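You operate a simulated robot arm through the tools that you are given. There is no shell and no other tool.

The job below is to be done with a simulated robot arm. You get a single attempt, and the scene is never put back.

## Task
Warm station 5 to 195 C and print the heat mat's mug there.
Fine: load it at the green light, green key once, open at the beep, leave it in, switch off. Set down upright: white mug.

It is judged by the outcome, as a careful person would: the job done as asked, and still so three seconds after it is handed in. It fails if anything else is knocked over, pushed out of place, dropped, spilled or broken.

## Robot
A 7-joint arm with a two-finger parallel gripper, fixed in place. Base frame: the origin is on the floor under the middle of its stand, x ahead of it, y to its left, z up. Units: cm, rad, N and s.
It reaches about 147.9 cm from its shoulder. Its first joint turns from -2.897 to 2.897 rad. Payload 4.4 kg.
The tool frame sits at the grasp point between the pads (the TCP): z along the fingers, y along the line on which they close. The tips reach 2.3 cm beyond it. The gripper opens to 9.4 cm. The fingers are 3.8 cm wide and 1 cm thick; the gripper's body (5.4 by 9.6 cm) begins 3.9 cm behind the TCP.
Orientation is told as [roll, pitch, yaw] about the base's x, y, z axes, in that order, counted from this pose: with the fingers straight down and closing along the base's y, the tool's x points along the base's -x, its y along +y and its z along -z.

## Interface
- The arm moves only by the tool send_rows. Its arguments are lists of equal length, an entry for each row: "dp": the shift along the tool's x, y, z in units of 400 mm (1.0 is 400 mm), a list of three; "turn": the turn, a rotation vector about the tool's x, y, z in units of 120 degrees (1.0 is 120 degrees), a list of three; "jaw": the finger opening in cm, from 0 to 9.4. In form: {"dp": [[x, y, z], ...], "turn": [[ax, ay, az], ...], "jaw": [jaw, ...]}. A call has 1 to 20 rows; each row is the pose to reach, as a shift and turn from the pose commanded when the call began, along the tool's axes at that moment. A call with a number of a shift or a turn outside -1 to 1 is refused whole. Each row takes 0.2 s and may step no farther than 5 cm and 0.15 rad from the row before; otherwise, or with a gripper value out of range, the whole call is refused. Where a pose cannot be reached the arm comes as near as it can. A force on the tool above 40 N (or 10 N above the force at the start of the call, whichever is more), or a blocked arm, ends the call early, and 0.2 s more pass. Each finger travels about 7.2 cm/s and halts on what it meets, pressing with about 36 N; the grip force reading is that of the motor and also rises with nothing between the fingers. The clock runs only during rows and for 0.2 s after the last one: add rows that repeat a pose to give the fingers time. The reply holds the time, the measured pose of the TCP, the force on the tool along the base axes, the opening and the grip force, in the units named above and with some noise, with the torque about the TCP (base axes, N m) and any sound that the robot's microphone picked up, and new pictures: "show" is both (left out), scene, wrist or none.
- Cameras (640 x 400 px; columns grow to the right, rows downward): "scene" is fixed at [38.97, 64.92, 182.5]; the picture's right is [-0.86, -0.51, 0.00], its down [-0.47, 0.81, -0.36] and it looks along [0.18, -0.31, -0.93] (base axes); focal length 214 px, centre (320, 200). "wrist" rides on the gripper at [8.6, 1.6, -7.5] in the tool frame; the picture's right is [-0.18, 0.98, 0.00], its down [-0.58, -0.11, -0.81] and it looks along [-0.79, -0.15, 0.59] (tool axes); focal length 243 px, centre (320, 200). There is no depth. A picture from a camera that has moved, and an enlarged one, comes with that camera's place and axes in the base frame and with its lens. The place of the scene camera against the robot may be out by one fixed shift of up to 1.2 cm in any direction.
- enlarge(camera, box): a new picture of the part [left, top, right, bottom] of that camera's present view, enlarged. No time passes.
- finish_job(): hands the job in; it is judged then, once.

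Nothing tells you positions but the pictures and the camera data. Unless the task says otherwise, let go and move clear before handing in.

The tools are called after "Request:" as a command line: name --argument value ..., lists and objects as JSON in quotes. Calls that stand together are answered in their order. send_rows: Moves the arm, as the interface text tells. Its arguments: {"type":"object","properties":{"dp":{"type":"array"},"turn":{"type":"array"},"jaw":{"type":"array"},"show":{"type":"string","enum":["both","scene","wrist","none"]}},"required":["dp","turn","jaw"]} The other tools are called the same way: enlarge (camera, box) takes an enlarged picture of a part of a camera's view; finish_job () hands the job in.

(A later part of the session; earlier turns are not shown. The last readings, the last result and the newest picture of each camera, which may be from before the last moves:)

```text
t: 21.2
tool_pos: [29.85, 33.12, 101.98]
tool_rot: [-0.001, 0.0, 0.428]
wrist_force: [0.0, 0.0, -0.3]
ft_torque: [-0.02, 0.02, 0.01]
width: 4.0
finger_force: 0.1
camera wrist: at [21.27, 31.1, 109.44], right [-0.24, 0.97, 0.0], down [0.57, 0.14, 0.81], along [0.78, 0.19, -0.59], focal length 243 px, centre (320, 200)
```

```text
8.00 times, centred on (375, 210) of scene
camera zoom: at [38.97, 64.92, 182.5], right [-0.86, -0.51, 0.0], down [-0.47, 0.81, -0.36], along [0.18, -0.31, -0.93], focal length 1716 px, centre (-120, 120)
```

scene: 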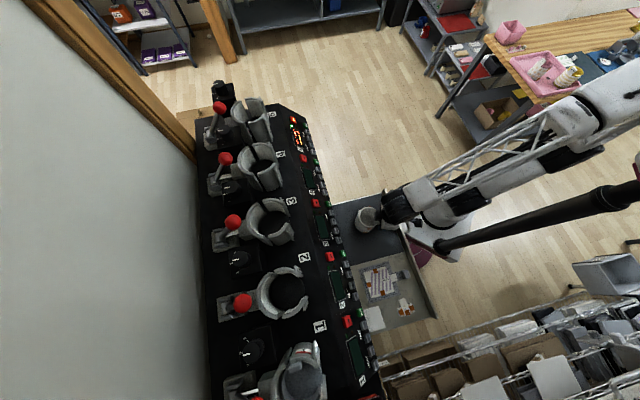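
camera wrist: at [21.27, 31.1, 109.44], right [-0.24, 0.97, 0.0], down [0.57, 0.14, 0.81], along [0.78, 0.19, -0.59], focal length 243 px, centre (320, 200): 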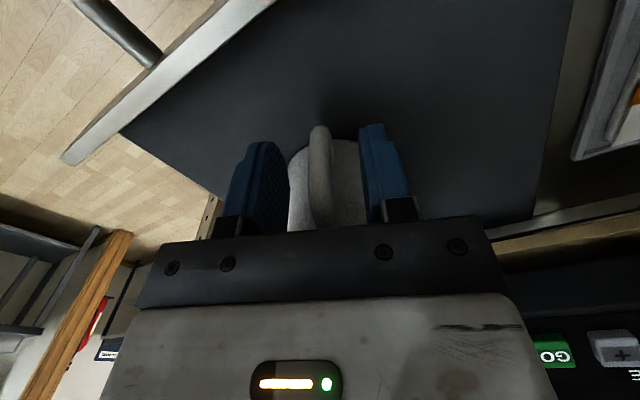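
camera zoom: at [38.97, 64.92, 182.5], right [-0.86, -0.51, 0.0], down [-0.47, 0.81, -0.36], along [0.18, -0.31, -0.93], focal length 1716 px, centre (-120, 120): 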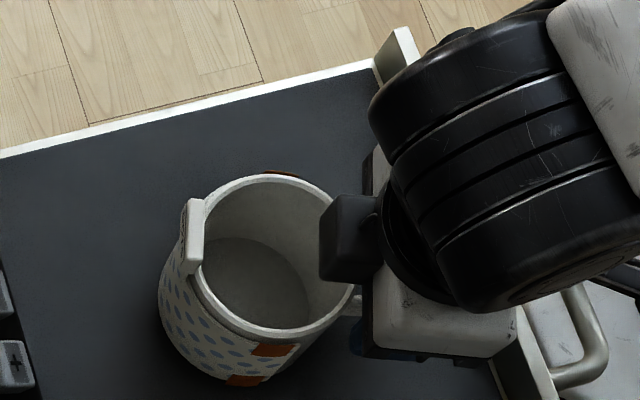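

Contact is gone. Closing on the handle now.

Request:
send_rows --dp '[[0, 0, 0], [0, 0, 0], [0, 0, 0], [0, 0, 0], [0, 0, 0]]' --turn '[[0, 0, 0], [0, 0, 0], [0, 0, 0], [0, 0, 0], [0, 0, 0]]' --jaw '[3, 2, 1, 0.5, 0.5]' --show "wrist"

Request:
enlarge --camera "wrist" --box '[200, 60, 440, 230]'

Request:
enlarge --camera "scene" --box '[335, 185, 415, 235]'

```text
t: 22.4
tool_pos: [29.87, 33.16, 101.96]
tool_rot: [-0.001, 0.0, 0.429]
wrist_force: [0.9, 0.6, 1.6]
ft_torque: [-0.04, -0.11, 0.12]
width: 1.07
finger_force: 36.0
camera wrist: at [21.28, 31.11, 109.45], right [-0.24, 0.97, 0.0], down [0.57, 0.14, 0.81], along [0.78, 0.19, -0.59], focal length 243 px, centre (320, 200)
```

wrist: 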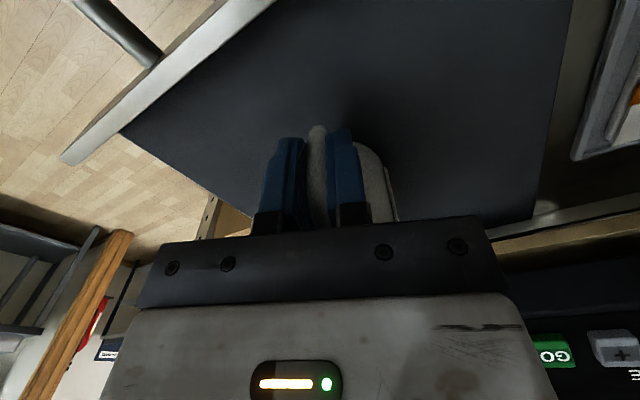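

```text
2.35 times, centred on (320, 145) of wrist
camera zoom: at [21.28, 31.11, 109.45], right [-0.24, 0.97, 0.0], down [0.57, 0.14, 0.81], along [0.78, 0.19, -0.59], focal length 571 px, centre (320, 329)
```

zoom: 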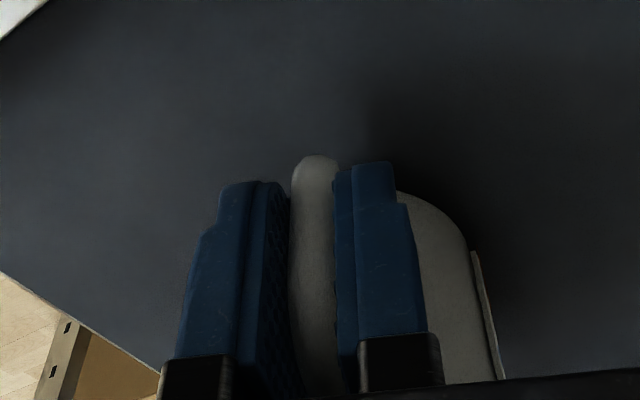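

```text
8.00 times, centred on (375, 210) of scene
camera zoom: at [38.97, 64.92, 182.5], right [-0.86, -0.51, 0.0], down [-0.47, 0.81, -0.36], along [0.18, -0.31, -0.93], focal length 1716 px, centre (-120, 120)
```

zoom: 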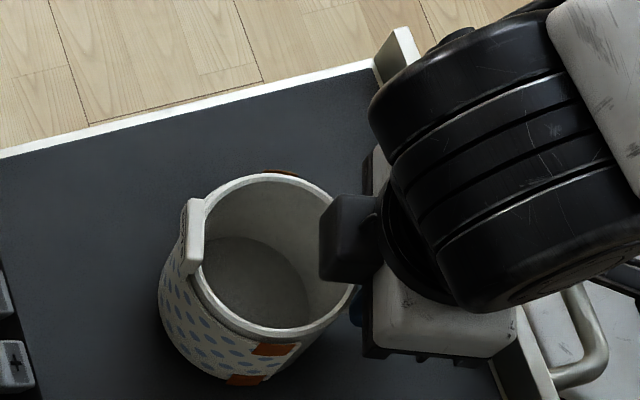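

Gripped at 1.07 cm width. I'll lift straight up a few centimetres and check how the mug hangs.

Request:
send_rows --dp '[[0, 0, -0.02], [0, 0, -0.06], [0, 0, -0.12], [0, 0, -0.2], [0, 0, -0.2]]' --turn '[[0, 0, 0], [0, 0, 0], [0, 0, 0], [0, 0, 0], [0, 0, 0]]' --jaw '[0.5, 0.5, 0.5, 0.5, 0.5]'

Request:
enlarge --camera "scene" --box '[335, 185, 415, 235]'

Request:
enlarge --camera "wrist" --box '[200, 60, 440, 230]'

```text
t: 23.6
tool_pos: [29.74, 33.26, 110.12]
tool_rot: [0.001, -0.001, 0.428]
wrist_force: [0.7, 0.0, -3.6]
ft_torque: [-0.07, 0.19, 0.0]
width: 1.07
finger_force: 36.2
camera wrist: at [21.19, 31.2, 117.53], right [-0.24, 0.97, 0.0], down [0.57, 0.14, 0.81], along [0.78, 0.19, -0.59], focal length 243 px, centre (320, 200)
```

scene: 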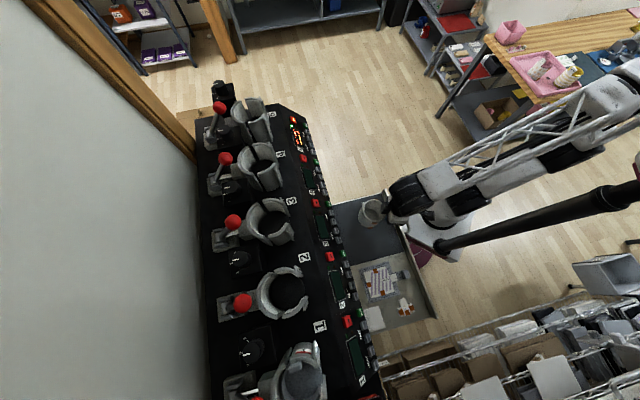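
wrist: 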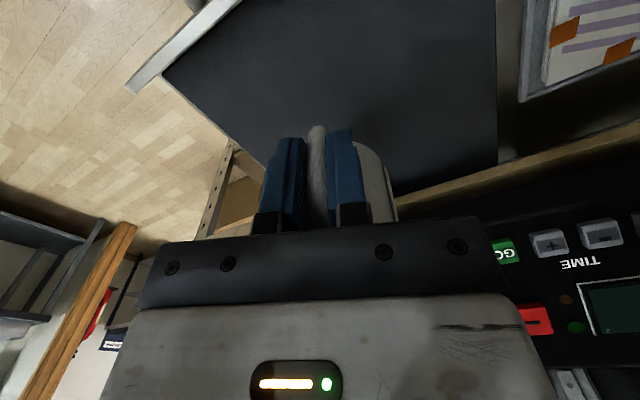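

```text
8.00 times, centred on (375, 210) of scene
camera zoom: at [38.97, 64.92, 182.5], right [-0.86, -0.51, 0.0], down [-0.47, 0.81, -0.36], along [0.18, -0.31, -0.93], focal length 1716 px, centre (-120, 120)
```

zoom: 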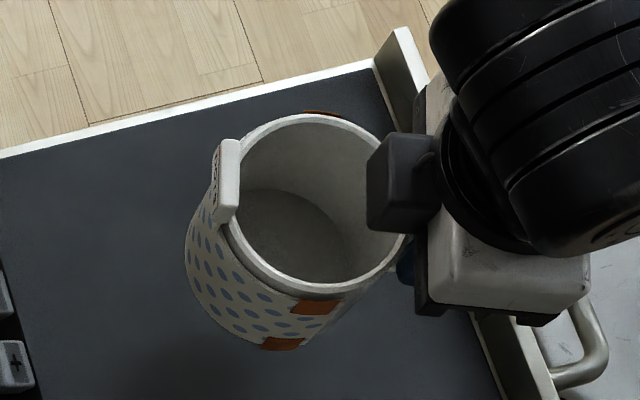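

```text
2.35 times, centred on (320, 145) of wrist
camera zoom: at [21.19, 31.2, 117.53], right [-0.24, 0.97, 0.0], down [0.57, 0.14, 0.81], along [0.78, 0.19, -0.59], focal length 571 px, centre (320, 329)
```

zoom: 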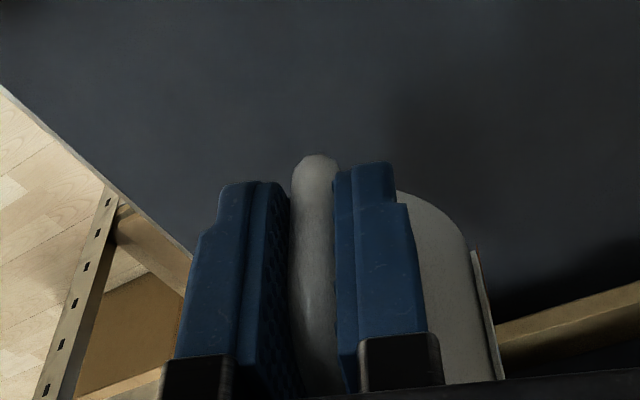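

The mug lifts level (about 3.6 N) with no slip. Before carrying it over, I'll zoom on presses 2 and 5 for accurate opening measurements.

Request:
enlarge --camera "scene" --box '[250, 262, 314, 326]'

Request:
enlarge --camera "scene" --box '[205, 85, 285, 150]'

```text
6.25 times, centred on (282, 294) of scene
camera zoom: at [38.97, 64.92, 182.5], right [-0.86, -0.51, 0.0], down [-0.47, 0.81, -0.36], along [0.18, -0.31, -0.93], focal length 1340 px, centre (558, -388)
```

zoom: 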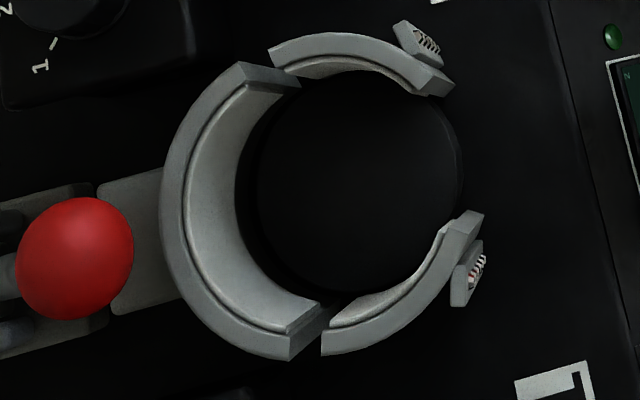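

```text
6.15 times, centred on (245, 118) of scene
camera zoom: at [38.97, 64.92, 182.5], right [-0.86, -0.51, 0.0], down [-0.47, 0.81, -0.36], along [0.18, -0.31, -0.93], focal length 1320 px, centre (782, 708)
```

zoom: 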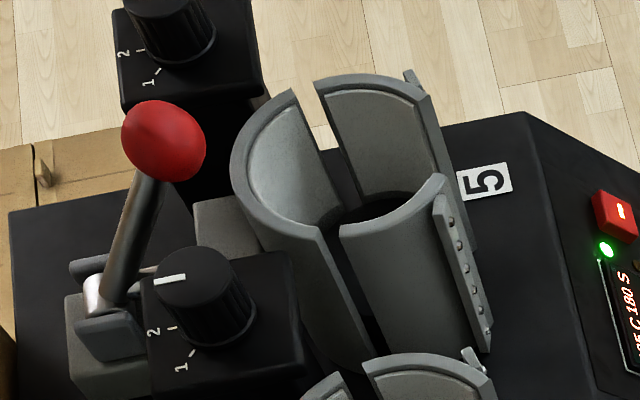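

Presses are about 8.7–9 cm across inside with a pedestal near z=121, centred at about (85.2, 31.75) for station 5. I'll raise the mug straight up first, well above press height.

Request:
send_rows --dp '[[0, 0, -0.05], [0, 0, -0.14], [0, 0, -0.23], [0, 0, -0.32], [0, 0, -0.41], [0, 0, -0.5], [0, 0, -0.59], [0, 0, -0.68], [0, 0, -0.77], [0, 0, -0.85], [0, 0, -0.9]]' --turn '[[0, 0, 0], [0, 0, 0], [0, 0, 0], [0, 0, 0], [0, 0, 0], [0, 0, 0], [0, 0, 0], [0, 0, 0], [0, 0, 0], [0, 0, 0], [0, 0, 0]]' --jaw '[0.5, 0.5, 0.5, 0.5, 0.5, 0.5, 0.5, 0.5, 0.5, 0.5, 0.5]'

Request:
enlarge --camera "scene" --box '[350, 160, 450, 240]'

```text
t: 26.0
tool_pos: [29.84, 33.06, 146.0]
tool_rot: [0.0, 0.001, 0.428]
wrist_force: [-0.3, -0.1, -3.1]
ft_torque: [-0.1, 0.18, -0.01]
width: 1.04
finger_force: 35.8
camera wrist: at [21.23, 31.1, 153.42], right [-0.24, 0.97, 0.0], down [0.57, 0.14, 0.81], along [0.78, 0.19, -0.59], focal length 243 px, centre (320, 200)
```

scene: 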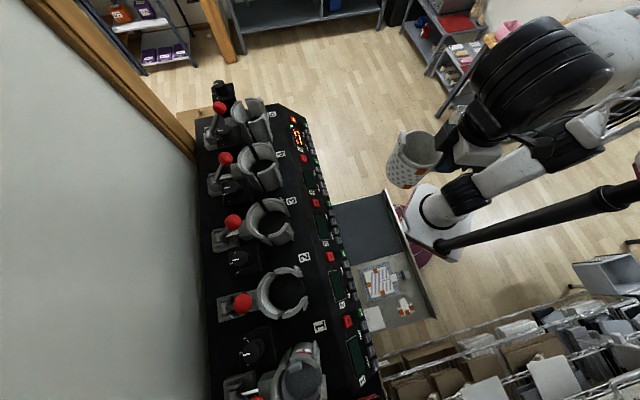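
wrist: 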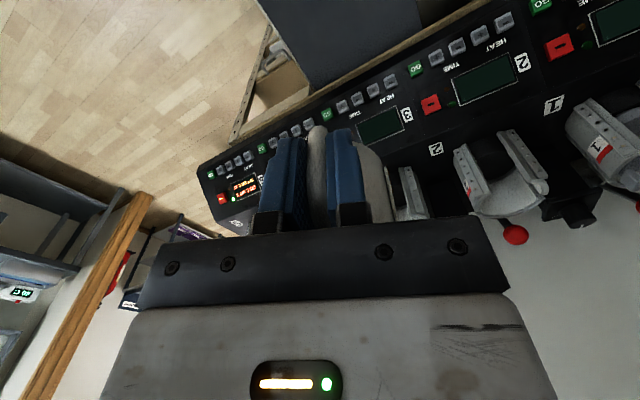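

```text
5.00 times, centred on (400, 200) of scene
camera zoom: at [38.97, 64.92, 182.5], right [-0.86, -0.51, 0.0], down [-0.47, 0.81, -0.36], along [0.18, -0.31, -0.93], focal length 1072 px, centre (-80, 200)
```

zoom: 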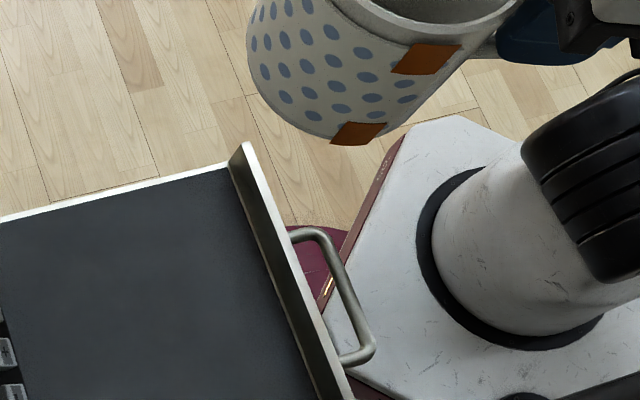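

Request:
enlarge --camera "scene" --box '[375, 120, 455, 190]'

```text
5.71 times, centred on (415, 155) of scene
camera zoom: at [38.97, 64.92, 182.5], right [-0.86, -0.51, 0.0], down [-0.47, 0.81, -0.36], along [0.18, -0.31, -0.93], focal length 1226 px, centre (-223, 457)
```

zoom: 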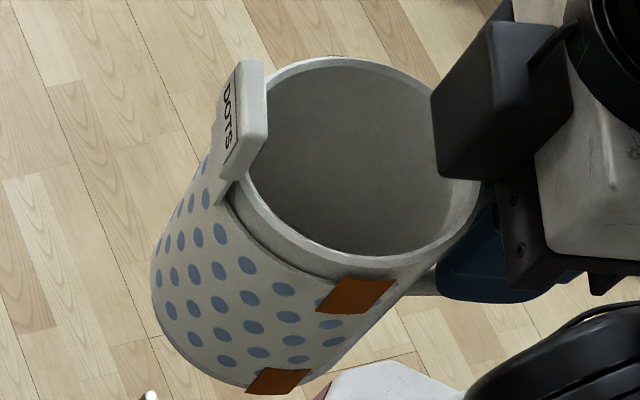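

From several views, the mug axis sits about 6.27 cm ahead of the grip point, and the corrected station 5 centre is a≈-37.7, b≈82.4. I'll carry the mug toward station 5 while turning to 45° yaw.

Request:
send_rows --dp '[[-0.04, -0.028, 0], [-0.118, -0.082, 0], [-0.206, -0.143, 0], [-0.294, -0.205, 0], [-0.383, -0.266, 0], [-0.471, -0.328, 0], [-0.55, -0.382, 0], [-0.589, -0.4095, 0], [-0.589, -0.4095, 0]]' --turn '[[0, 0, -0.015], [0, 0, -0.035], [0, 0, -0.06], [0, 0, -0.085], [0, 0, -0.11], [0, 0, -0.135], [0, 0, -0.16], [0, 0, -0.1708], [0, 0, -0.1708]]' --jaw '[0.5, 0.5, 0.5, 0.5, 0.5, 0.5, 0.5, 0.5, 0.5]' --show "scene"

```text
t: 28.0
tool_pos: [58.06, 27.96, 145.92]
tool_rot: [0.0, 0.0, 0.785]
wrist_force: [0.1, 0.7, -3.3]
ft_torque: [-0.14, 0.13, -0.04]
width: 1.08
finger_force: 36.4
```

scene: 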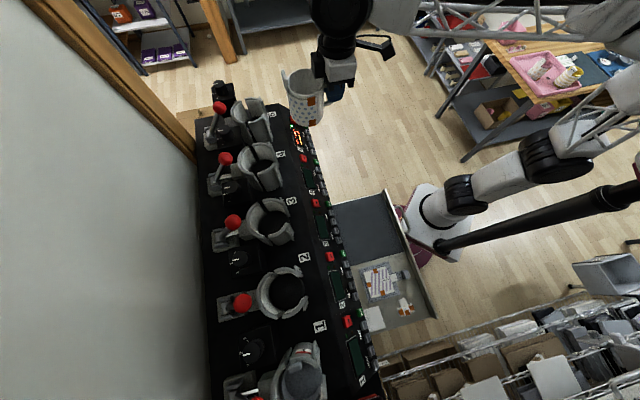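

Carrying on at the same height to above press 5.

Request:
send_rows --dp '[[-0.03, -0.032, 0], [-0.09, -0.096, 0], [-0.16, -0.171, 0], [-0.23, -0.246, 0], [-0.3, -0.321, 0], [-0.355, -0.38, 0], [-0.384, -0.411, 0], [-0.384, -0.411, 0.04], [-0.384, -0.411, 0.08], [-0.384, -0.411, 0.1], [-0.384, -0.411, 0.1]]' --turn '[[0, 0, 0], [0, 0, 0], [0, 0, 0], [0, 0, 0], [0, 0, 0], [0, 0, 0], [0, 0, 0], [0, 0, 0], [0, 0, 0], [0, 0, 0], [0, 0, 0]]' --jaw '[0.5, 0.5, 0.5, 0.5, 0.5, 0.5, 0.5, 0.5, 0.5, 0.5, 0.5]'

Request:
enlarge --camera "scene" --box '[205, 55, 285, 125]'

Request:
enlarge --camera "wrist" --box '[200, 60, 440, 230]'

```text
t: 30.4
tool_pos: [80.45, 27.08, 142.0]
tool_rot: [0.0, 0.001, 0.785]
wrist_force: [-0.1, 0.5, -3.7]
ft_torque: [-0.11, 0.13, 0.0]
width: 1.09
finger_force: 36.3
camera wrist: at [73.21, 22.33, 149.43], right [-0.56, 0.83, 0.0], down [0.49, 0.33, 0.81], along [0.67, 0.46, -0.59], focal length 243 px, centre (320, 200)
```

scene: 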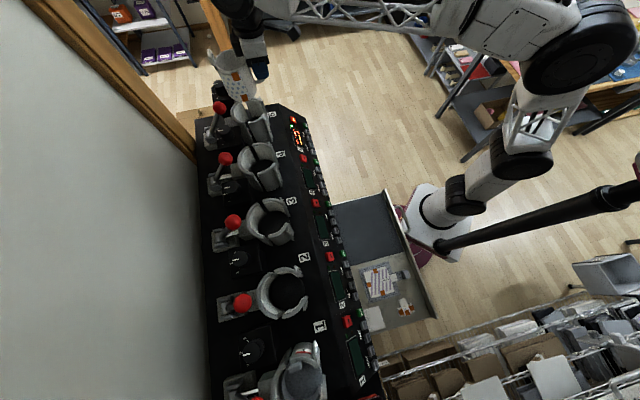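
wrist: 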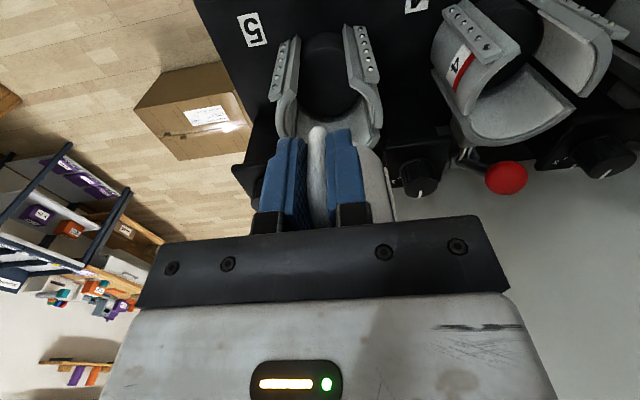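

```text
5.71 times, centred on (245, 90) of scene
camera zoom: at [38.97, 64.92, 182.5], right [-0.86, -0.51, 0.0], down [-0.47, 0.81, -0.36], along [0.18, -0.31, -0.93], focal length 1226 px, centre (749, 829)
```

zoom: 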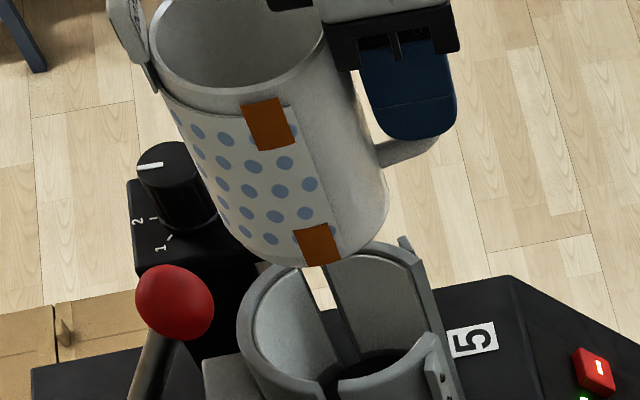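

```text
2.35 times, centred on (320, 145) of wrist
camera zoom: at [73.21, 22.33, 149.43], right [-0.56, 0.83, 0.0], down [0.49, 0.33, 0.81], along [0.67, 0.46, -0.59], focal length 571 px, centre (320, 329)
```

zoom: 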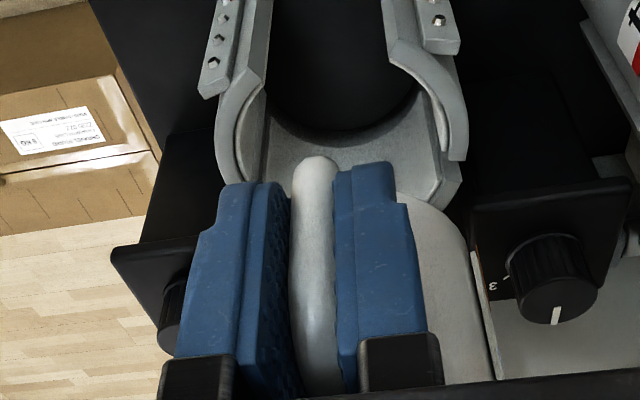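

The wrist view now shows press and mug together: the press axis lies about 0.35 cm to tool -y of the mug axis. I'll correct that and lower until the mug bottom is just above the shell tops.

Request:
send_rows --dp '[[-0.002, -0.006, 0.02], [-0.0025, -0.0088, 0.06], [-0.0025, -0.0088, 0.1], [-0.0025, -0.0088, 0.13], [-0.0025, -0.0088, 0.14], [-0.0025, -0.0088, 0.14]]' --turn '[[0, 0, 0], [0, 0, 0], [0, 0, 0], [0, 0, 0], [0, 0, 0], [0, 0, 0]]' --jaw '[0.5, 0.5, 0.5, 0.5, 0.5, 0.5]'

Request:
enlarge --camera "scene" --box '[205, 65, 285, 135]'

Request:
enlarge --camera "wrist" --box '[220, 20, 440, 175]'

```text
t: 31.8
tool_pos: [80.8, 26.99, 136.38]
tool_rot: [0.0, 0.0, 0.786]
wrist_force: [-0.4, -1.1, -3.8]
ft_torque: [-0.16, 0.12, 0.01]
width: 1.09
finger_force: 36.1
camera wrist: at [73.55, 22.13, 143.82], right [-0.56, 0.83, 0.0], down [0.49, 0.33, 0.81], along [0.67, 0.46, -0.59], focal length 243 px, centre (320, 200)
```

scene: 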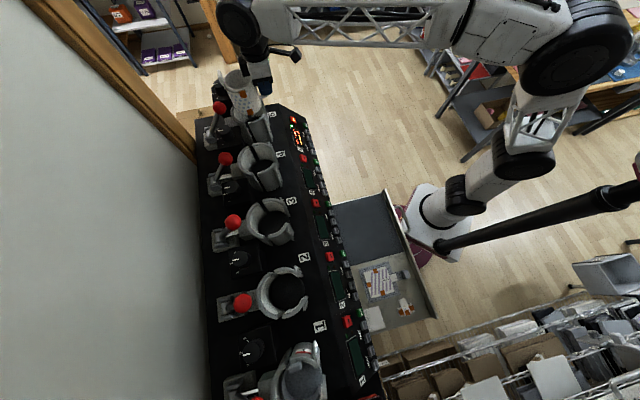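
wrist: 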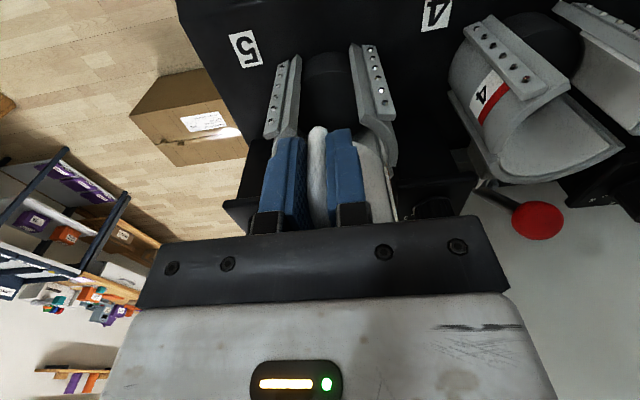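

```text
5.71 times, centred on (245, 100) of scene
camera zoom: at [38.97, 64.92, 182.5], right [-0.86, -0.51, 0.0], down [-0.47, 0.81, -0.36], along [0.18, -0.31, -0.93], focal length 1226 px, centre (749, 771)
```

zoom: 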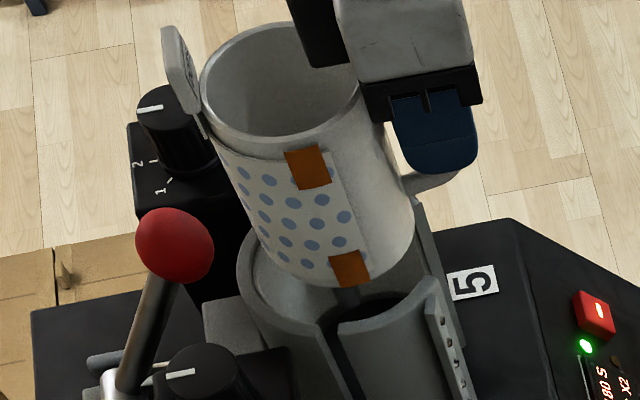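

```text
2.58 times, centred on (330, 98) of wrist
camera zoom: at [73.55, 22.13, 143.82], right [-0.56, 0.83, 0.0], down [0.49, 0.33, 0.81], along [0.67, 0.46, -0.59], focal length 626 px, centre (294, 464)
```

zoom: 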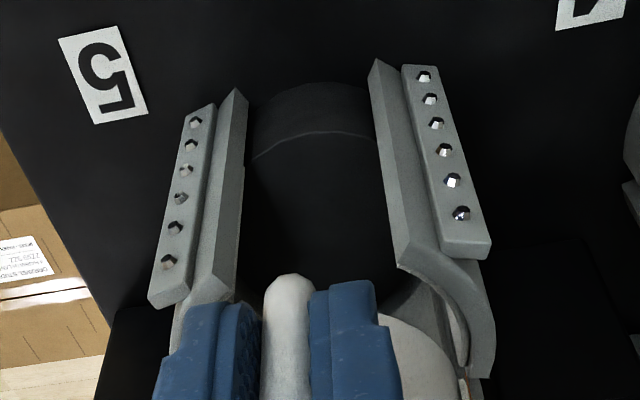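

The mug is centred over the press within about a millimetre or two. I'll lower it a little way into the shells and check for side forces.

Request:
send_rows --dp '[[-0.003, 0, 0.02], [-0.003, 0, 0.04], [-0.003, 0, 0.06], [-0.003, 0, 0.075], [-0.003, 0, 0.0875], [-0.003, 0, 0.0875]]' --turn '[[0, 0, 0], [0, 0, 0], [0, 0, 0], [0, 0, 0], [0, 0, 0], [0, 0, 0]]' --jaw '[0.5, 0.5, 0.5, 0.5, 0.5, 0.5]'

Request:
enlarge --camera "scene" --box '[205, 75, 285, 145]'

Request:
enlarge --camera "wrist" --box '[220, 20, 440, 195]'

```text
t: 33.2
tool_pos: [80.93, 27.07, 132.96]
tool_rot: [-0.001, 0.0, 0.785]
wrist_force: [0.0, 0.4, -3.9]
ft_torque: [-0.13, 0.14, -0.02]
width: 1.09
finger_force: 36.2
camera wrist: at [73.66, 22.21, 140.35], right [-0.56, 0.83, 0.0], down [0.49, 0.33, 0.81], along [0.67, 0.46, -0.59], focal length 243 px, centre (320, 200)
```

scene: 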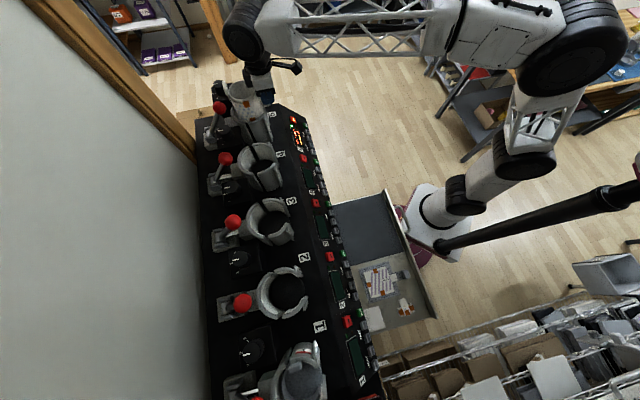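
wrist: 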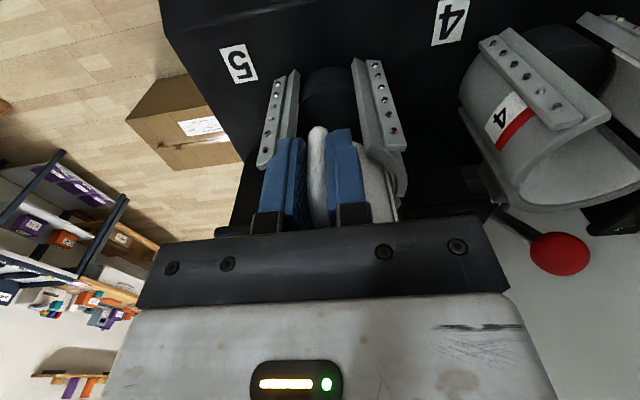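

```text
5.71 times, centred on (245, 110) of scene
camera zoom: at [38.97, 64.92, 182.5], right [-0.86, -0.51, 0.0], down [-0.47, 0.81, -0.36], along [0.18, -0.31, -0.93], focal length 1226 px, centre (749, 714)
```

zoom: 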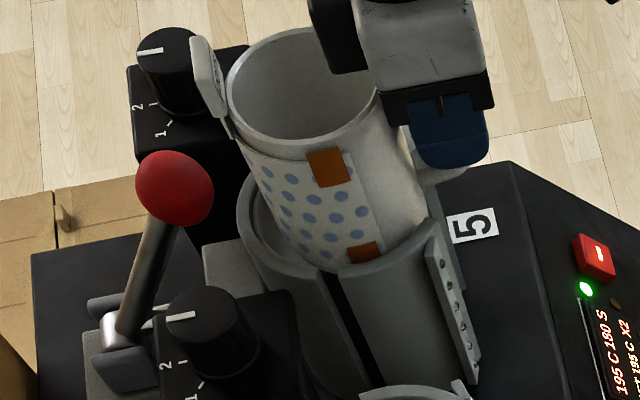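

```text
2.29 times, centred on (330, 108) of wrist
camera zoom: at [73.66, 22.21, 140.35], right [-0.56, 0.83, 0.0], down [0.49, 0.33, 0.81], along [0.67, 0.46, -0.59], focal length 555 px, centre (297, 411)
```

zoom: 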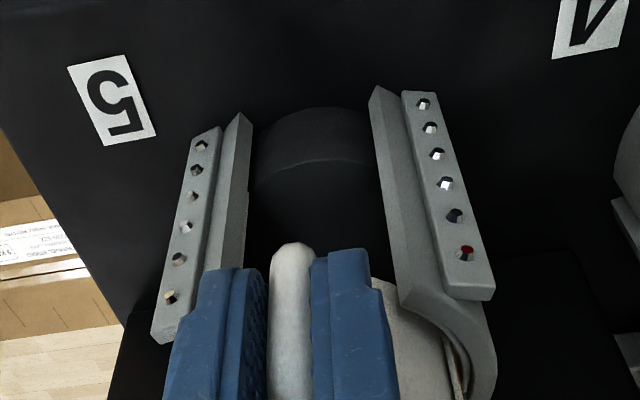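

No side force, only the mug's weight. Continuing down with a tiny lateral correction, stopping about 1 cm above the pedestal.

Request:
send_rows --dp '[[0, 0.002, 0.02], [0, 0.002, 0.045], [0, 0.002, 0.07], [0, 0.002, 0.095], [0, 0.002, 0.1125], [0, 0.002, 0.1125]]' --turn '[[0, 0, 0], [0, 0, 0], [0, 0, 0], [0, 0, 0], [0, 0, 0], [0, 0, 0]]' --jaw '[0.5, 0.5, 0.5, 0.5, 0.5, 0.5]'

Request:
enlarge --camera "scene" --box '[205, 75, 285, 145]'

Request:
enlarge --camera "wrist" --box '[220, 40, 440, 215]'

```text
t: 34.6
tool_pos: [80.89, 27.17, 128.44]
tool_rot: [0.0, 0.0, 0.785]
wrist_force: [-0.1, -0.2, -3.8]
ft_torque: [-0.1, 0.13, 0.0]
width: 1.08
finger_force: 35.7
camera wrist: at [73.62, 22.3, 135.85], right [-0.56, 0.83, 0.0], down [0.49, 0.33, 0.81], along [0.67, 0.46, -0.59], focal length 243 px, centre (320, 200)
```

scene: 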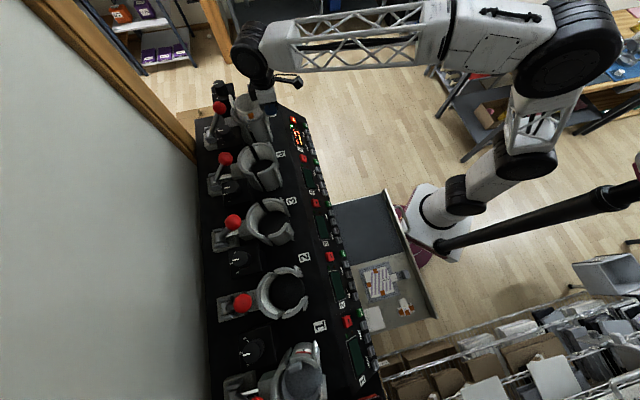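
wrist: 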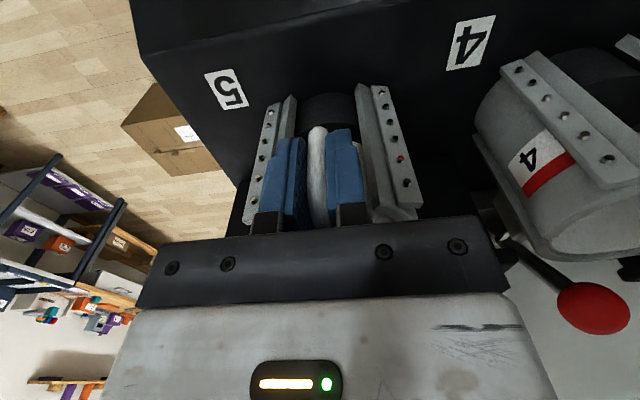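

```text
5.71 times, centred on (245, 110) of scene
camera zoom: at [38.97, 64.92, 182.5], right [-0.86, -0.51, 0.0], down [-0.47, 0.81, -0.36], along [0.18, -0.31, -0.93], focal length 1226 px, centre (749, 714)
```

zoom: 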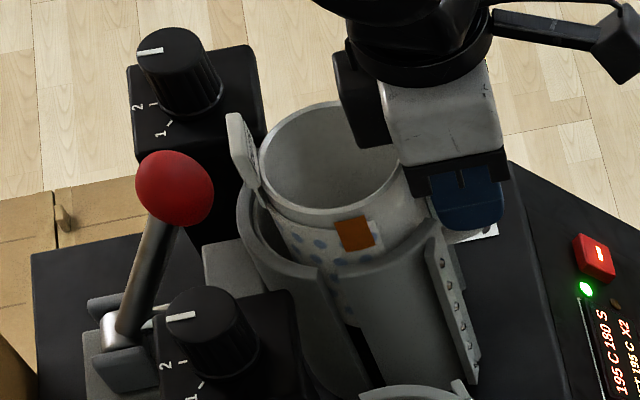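

```text
2.29 times, centred on (330, 128) of wrist
camera zoom: at [73.62, 22.3, 135.85], right [-0.56, 0.83, 0.0], down [0.49, 0.33, 0.81], along [0.67, 0.46, -0.59], focal length 555 px, centre (297, 366)
```

zoom: 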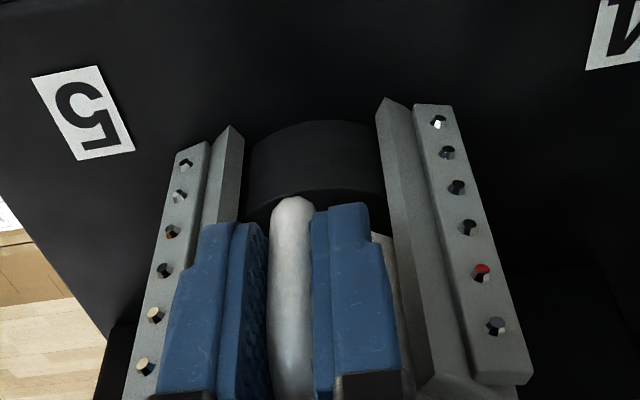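

Clear on all sides. Now lowering in small steps to find the pedestal.

Request:
send_rows --dp '[[0, 0, 0.0075], [0, 0, 0.015], [0, 0, 0.0225], [0, 0, 0.03], [0, 0, 0.03]]' --turn '[[0, 0, 0], [0, 0, 0], [0, 0, 0], [0, 0, 0], [0, 0, 0]]' --jaw '[0.5, 0.5, 0.5, 0.5, 0.5]' --show "none"

```text
t: 35.8
tool_pos: [80.93, 27.26, 127.11]
tool_rot: [0.0, -0.002, 0.785]
wrist_force: [0.0, -0.4, -3.3]
ft_torque: [-0.15, 0.18, -0.02]
width: 1.05
finger_force: 36.2
```

Request:
send_rows --dp '[[0, 0, 0.005], [0, 0, 0.01], [0, 0, 0.015], [0, 0, 0.015]]' --turn '[[0, 0, 0], [0, 0, 0], [0, 0, 0], [0, 0, 0]]' --jaw '[0.5, 0.5, 0.5, 0.5]' --show "scene"

Request:
enlarge --camera "scene" --box '[205, 75, 285, 145]'

```text
t: 36.8
tool_pos: [80.85, 27.04, 126.9]
tool_rot: [-0.002, -0.002, 0.784]
wrist_force: [-8.6, -4.7, 29.8]
ft_torque: [0.32, -0.08, 0.02]
width: 1.04
finger_force: 36.2
```

scene: 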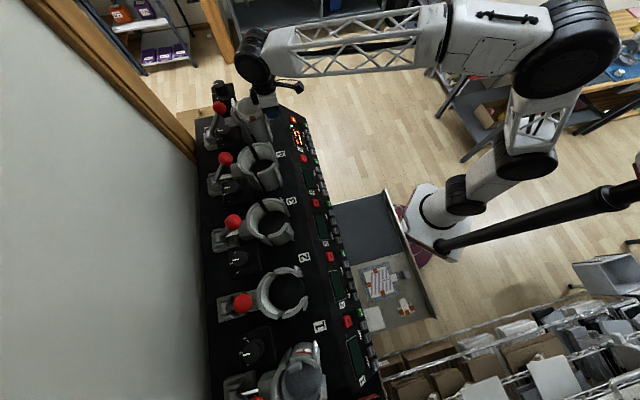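

```text
5.71 times, centred on (245, 110) of scene
camera zoom: at [38.97, 64.92, 182.5], right [-0.86, -0.51, 0.0], down [-0.47, 0.81, -0.36], along [0.18, -0.31, -0.93], focal length 1226 px, centre (749, 714)
```

zoom: 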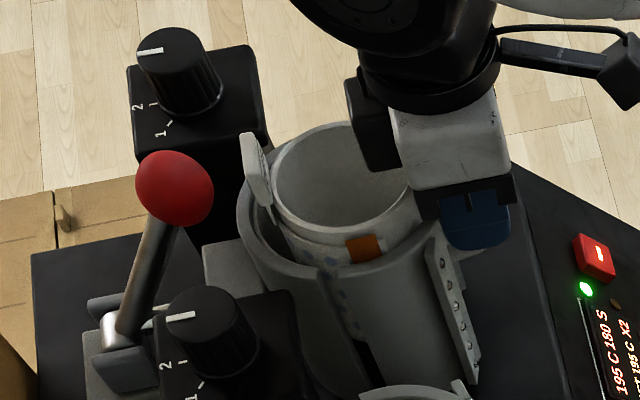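

The mug touched the pedestal (about 30 N press). I'll ease up 0.3 cm to unload, then check.

Request:
send_rows --dp '[[0, 0, -0.005], [0, 0, -0.0075], [0, 0, -0.0075]]' --turn '[[0, 0, 0], [0, 0, 0], [0, 0, 0]]' --jaw '[0.5, 0.5, 0.5]' --show "none"

```text
t: 37.6
tool_pos: [80.78, 27.03, 126.93]
tool_rot: [-0.002, 0.003, 0.784]
wrist_force: [-0.8, -2.9, 2.4]
ft_torque: [-0.16, 0.05, -0.06]
width: 1.07
finger_force: 35.8
```

Load is nearly neutral, so the mug is resting on the pedestal. Opening the fingers gently.

Request:
send_rows --dp '[[0, 0, 0], [0, 0, 0], [0, 0, 0], [0, 0, 0]]' --turn '[[0, 0, 0], [0, 0, 0], [0, 0, 0], [0, 0, 0]]' --jaw '[1.4, 2, 2.6, 2.8]'

Request:
enlarge --camera "scene" --box '[205, 75, 285, 145]'

Request:
enlarge --camera "wrist" --box '[220, 40, 440, 230]'

```text
t: 38.6
tool_pos: [80.91, 27.15, 126.88]
tool_rot: [-0.001, 0.0, 0.786]
wrist_force: [1.2, -4.3, -1.0]
ft_torque: [-0.03, -0.01, 0.0]
width: 2.61
finger_force: 0.1
camera wrist: at [73.59, 22.28, 134.35], right [-0.56, 0.83, 0.0], down [0.49, 0.33, 0.81], along [0.67, 0.45, -0.59], focal length 243 px, centre (320, 200)
```

scene: 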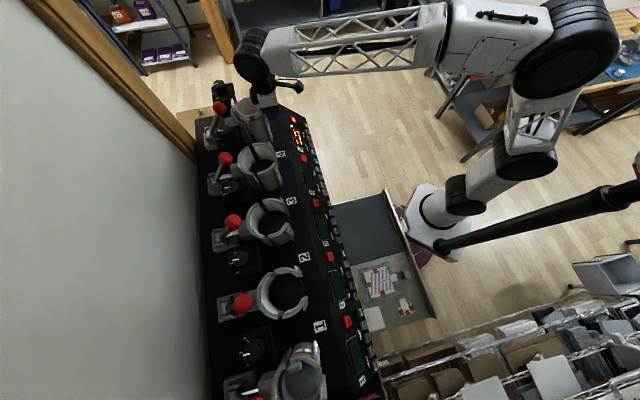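
wrist: 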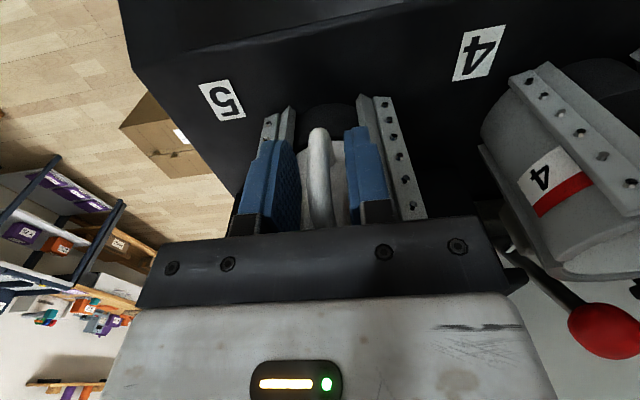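

```text
5.71 times, centred on (245, 110) of scene
camera zoom: at [38.97, 64.92, 182.5], right [-0.86, -0.51, 0.0], down [-0.47, 0.81, -0.36], along [0.18, -0.31, -0.93], focal length 1226 px, centre (749, 714)
```

zoom: 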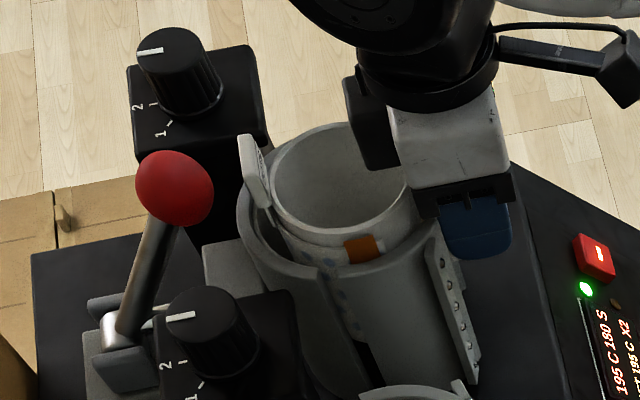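

```text
2.11 times, centred on (330, 135) of wrist
camera zoom: at [73.59, 22.28, 134.35], right [-0.56, 0.83, 0.0], down [0.49, 0.33, 0.81], along [0.67, 0.45, -0.59], focal length 511 px, centre (299, 337)
```

zoom: 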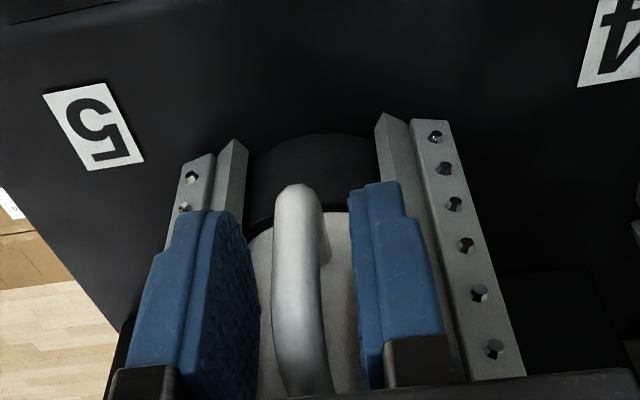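

A slight side force suggests a finger is brushing the right flange; I'll narrow the opening a bit to 2.1 cm and rise straight up off the handle.

Request:
send_rows --dp '[[0, 0, 0], [0, 0, -0.01], [0, 0, -0.03], [0, 0, -0.06]]' --turn '[[0, 0, 0], [0, 0, 0], [0, 0, 0], [0, 0, 0]]' --jaw '[2.1, 2.1, 2.1, 2.1]'

Request:
enlarge --camera "scene" --box '[205, 75, 285, 145]'

Request:
enlarge --camera "wrist" --box '[220, 40, 440, 230]'

```text
t: 39.6
tool_pos: [80.89, 27.06, 129.29]
tool_rot: [0.0, 0.0, 0.785]
wrist_force: [0.9, -0.1, -1.1]
ft_torque: [-0.03, 0.02, -0.02]
width: 2.1
finger_force: 0.1
camera wrist: at [73.59, 22.26, 136.76], right [-0.56, 0.83, 0.0], down [0.49, 0.33, 0.81], along [0.67, 0.46, -0.59], focal length 243 px, centre (320, 200)
```

scene: 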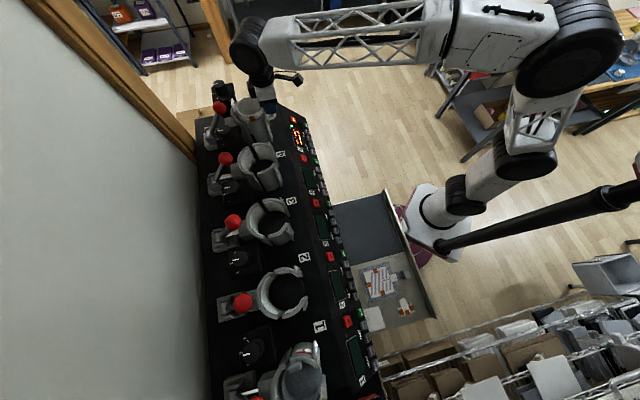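
wrist: 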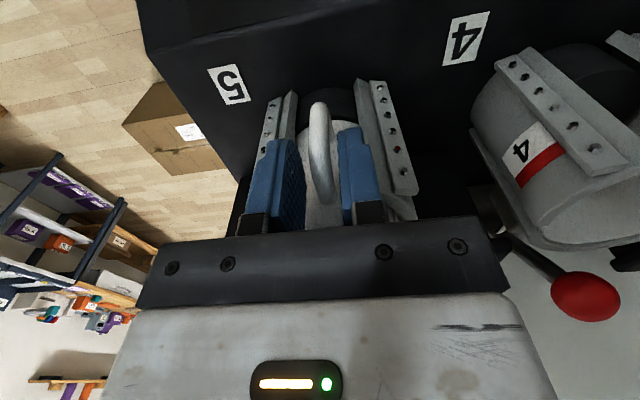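

```text
5.71 times, centred on (245, 110) of scene
camera zoom: at [38.97, 64.92, 182.5], right [-0.86, -0.51, 0.0], down [-0.47, 0.81, -0.36], along [0.18, -0.31, -0.93], focal length 1226 px, centre (749, 714)
```

zoom: 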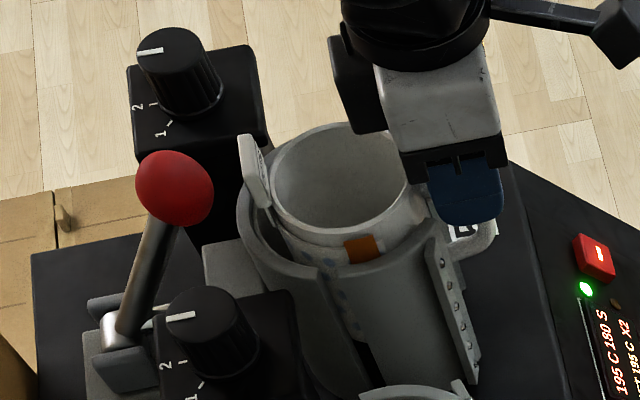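

```text
2.11 times, centred on (330, 135) of wrist
camera zoom: at [73.59, 22.26, 136.76], right [-0.56, 0.83, 0.0], down [0.49, 0.33, 0.81], along [0.67, 0.46, -0.59], focal length 511 px, centre (299, 337)
```

zoom: 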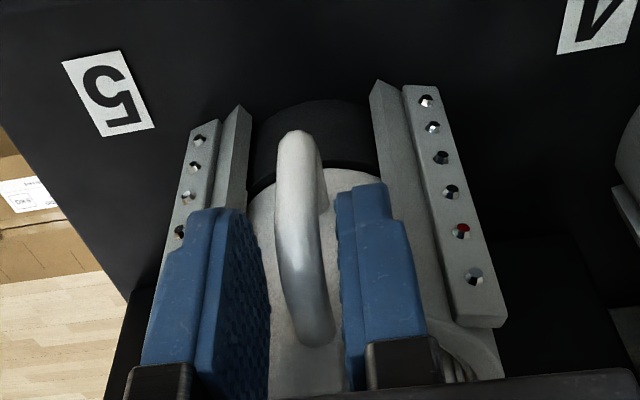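

The mug stands upright in the press and stayed put. I'll rise clear and back away for a look from above.

Request:
send_rows --dp '[[0, 0, -0.05], [0, 0, -0.13], [0, 0, -0.23], [0, 0, -0.33], [0.05, 0, -0.42], [0.1, -0.03, -0.5], [0.15, -0.06, -0.5], [0.15, -0.06, -0.5]]' --turn '[[0, 0, 0], [0, 0, 0], [0, 0, 0], [0, 0, 0], [0, 0, 0], [0, 0, 0], [0, 0, 0], [0, 0, 0]]' --jaw '[2.1, 2.1, 2.1, 2.1, 4, 6, 8, 9.4]'

Request:
enlarge --camera "scene" --box '[195, 75, 275, 145]'

Request:
enlarge --camera "wrist" --box '[220, 40, 440, 240]'

```text
t: 41.4
tool_pos: [78.39, 21.33, 149.21]
tool_rot: [0.001, 0.001, 0.784]
wrist_force: [-0.2, -0.3, 0.4]
ft_torque: [0.0, 0.0, -0.01]
width: 9.37
finger_force: 0.2
camera wrist: at [71.08, 16.4, 156.73], right [-0.56, 0.83, 0.0], down [0.49, 0.33, 0.81], along [0.67, 0.46, -0.59], focal length 243 px, centre (320, 200)
```

scene: 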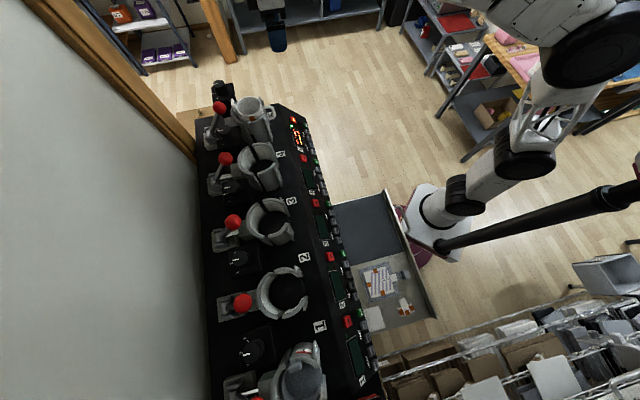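
wrist: 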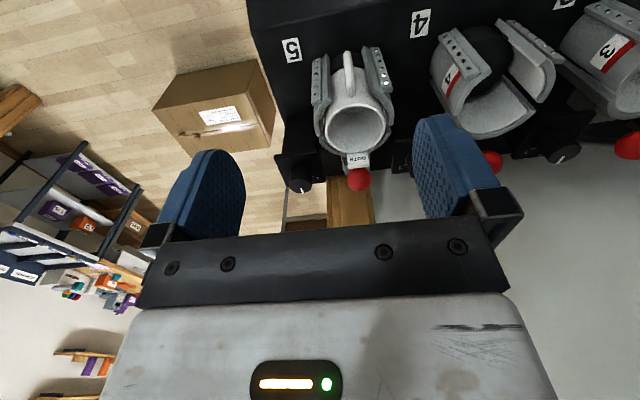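

```text
5.71 times, centred on (235, 110) of scene
camera zoom: at [38.97, 64.92, 182.5], right [-0.86, -0.51, 0.0], down [-0.47, 0.81, -0.36], along [0.18, -0.31, -0.93], focal length 1226 px, centre (806, 714)
```

zoom: 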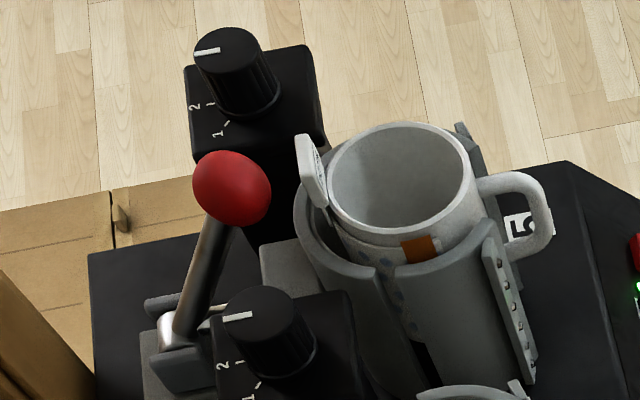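

```text
2.00 times, centred on (330, 140) of wrist
camera zoom: at [71.08, 16.4, 156.73], right [-0.56, 0.83, 0.0], down [0.49, 0.33, 0.81], along [0.67, 0.46, -0.59], focal length 485 px, centre (300, 320)
```

zoom: 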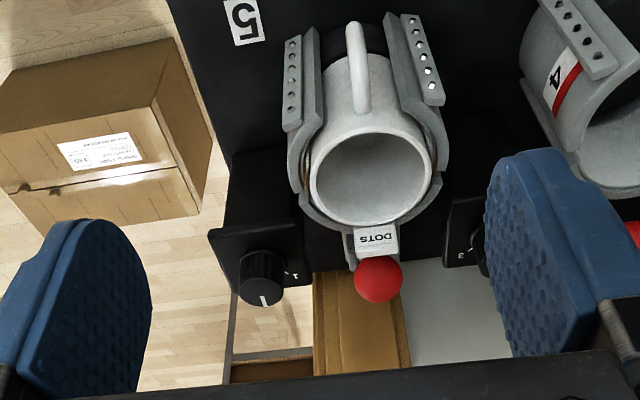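

The mug is seated in press 5 with its handle through the front gap. The red lever ball is near a=-37.9, b=91.1, z=131.5, pivoted behind it. I'll approach the ball from above with the tool tilted 20°, fingers open to straddle it.

Request:
send_rows --dp '[[-0.072, 0.0103, 0.01], [-0.144, 0.0206, 0.03], [-0.216, 0.0309, 0.06], [-0.288, 0.0412, 0.1], [-0.36, 0.0515, 0.15], [-0.4323, 0.0618, 0.2095], [-0.4323, 0.0618, 0.2095]]' --turn '[[0, -0.028, 0], [0, -0.056, 0], [0, -0.083, 0], [0, -0.111, 0], [0, -0.139, 0], [0, -0.1667, 0], [0, -0.1667, 0]]' --jaw '[8, 7, 6.5, 6.5, 6.5, 6.5, 6.5]'

Request:
enlarge --camera "scene" --box '[195, 65, 275, 135]'

Request:
enlarge --camera "wrist" --box '[200, 0, 440, 220]'

Request:
enlarge --camera "scene" --box '[270, 105, 334, 145]'

```text
t: 43.0
tool_pos: [88.74, 35.28, 140.89]
tool_rot: [-0.001, -0.35, 0.786]
wrist_force: [0.5, 0.2, 0.1]
ft_torque: [-0.02, -0.01, 0.04]
width: 6.47
finger_force: 0.2
camera wrist: at [80.12, 28.87, 144.94], right [-0.57, 0.82, 0.06], down [0.27, 0.11, 0.96], along [0.77, 0.56, -0.28], focal length 243 px, centre (320, 200)
```

scene: 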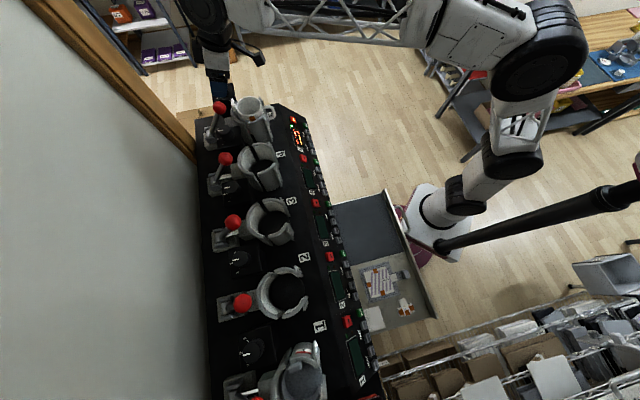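
wrist: 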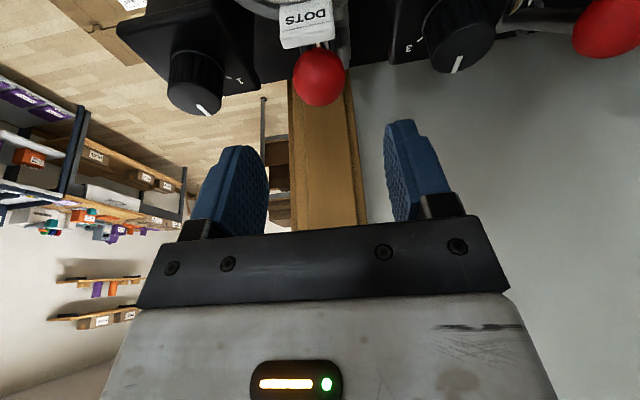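

```text
5.71 times, centred on (235, 100) of scene
camera zoom: at [38.97, 64.92, 182.5], right [-0.86, -0.51, 0.0], down [-0.47, 0.81, -0.36], along [0.18, -0.31, -0.93], focal length 1226 px, centre (806, 771)
```

zoom: 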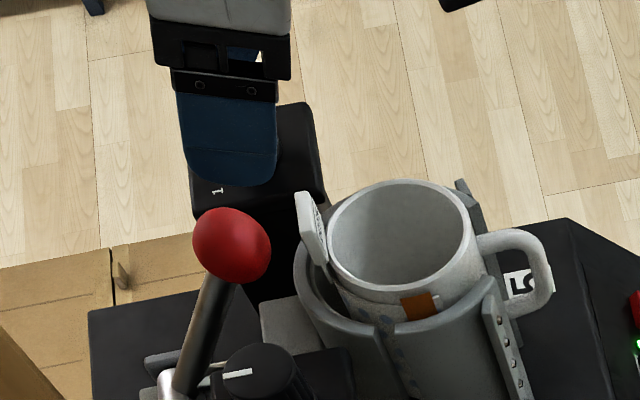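

```text
1.82 times, centred on (320, 110) of wrist
camera zoom: at [80.12, 28.87, 144.94], right [-0.57, 0.82, 0.06], down [0.27, 0.11, 0.96], along [0.77, 0.56, -0.28], focal length 441 px, centre (320, 364)
```

zoom: 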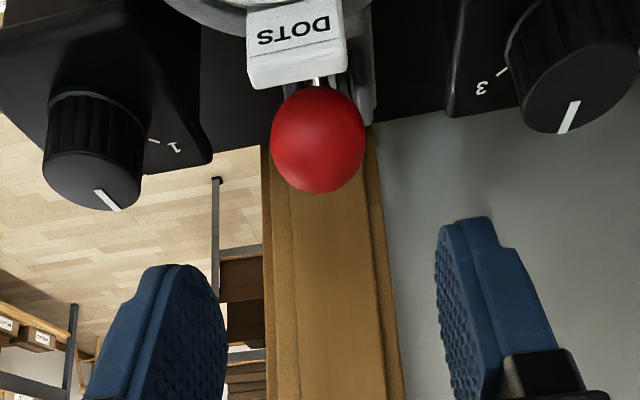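

```text
10.00 times, centred on (302, 125) of scene
camera zoom: at [38.97, 64.92, 182.5], right [-0.86, -0.51, 0.0], down [-0.47, 0.81, -0.36], along [0.18, -0.31, -0.93], focal length 2145 px, centre (500, 950)
```

zoom: 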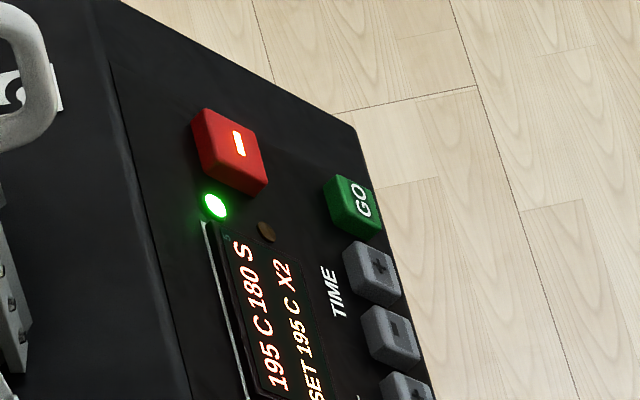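

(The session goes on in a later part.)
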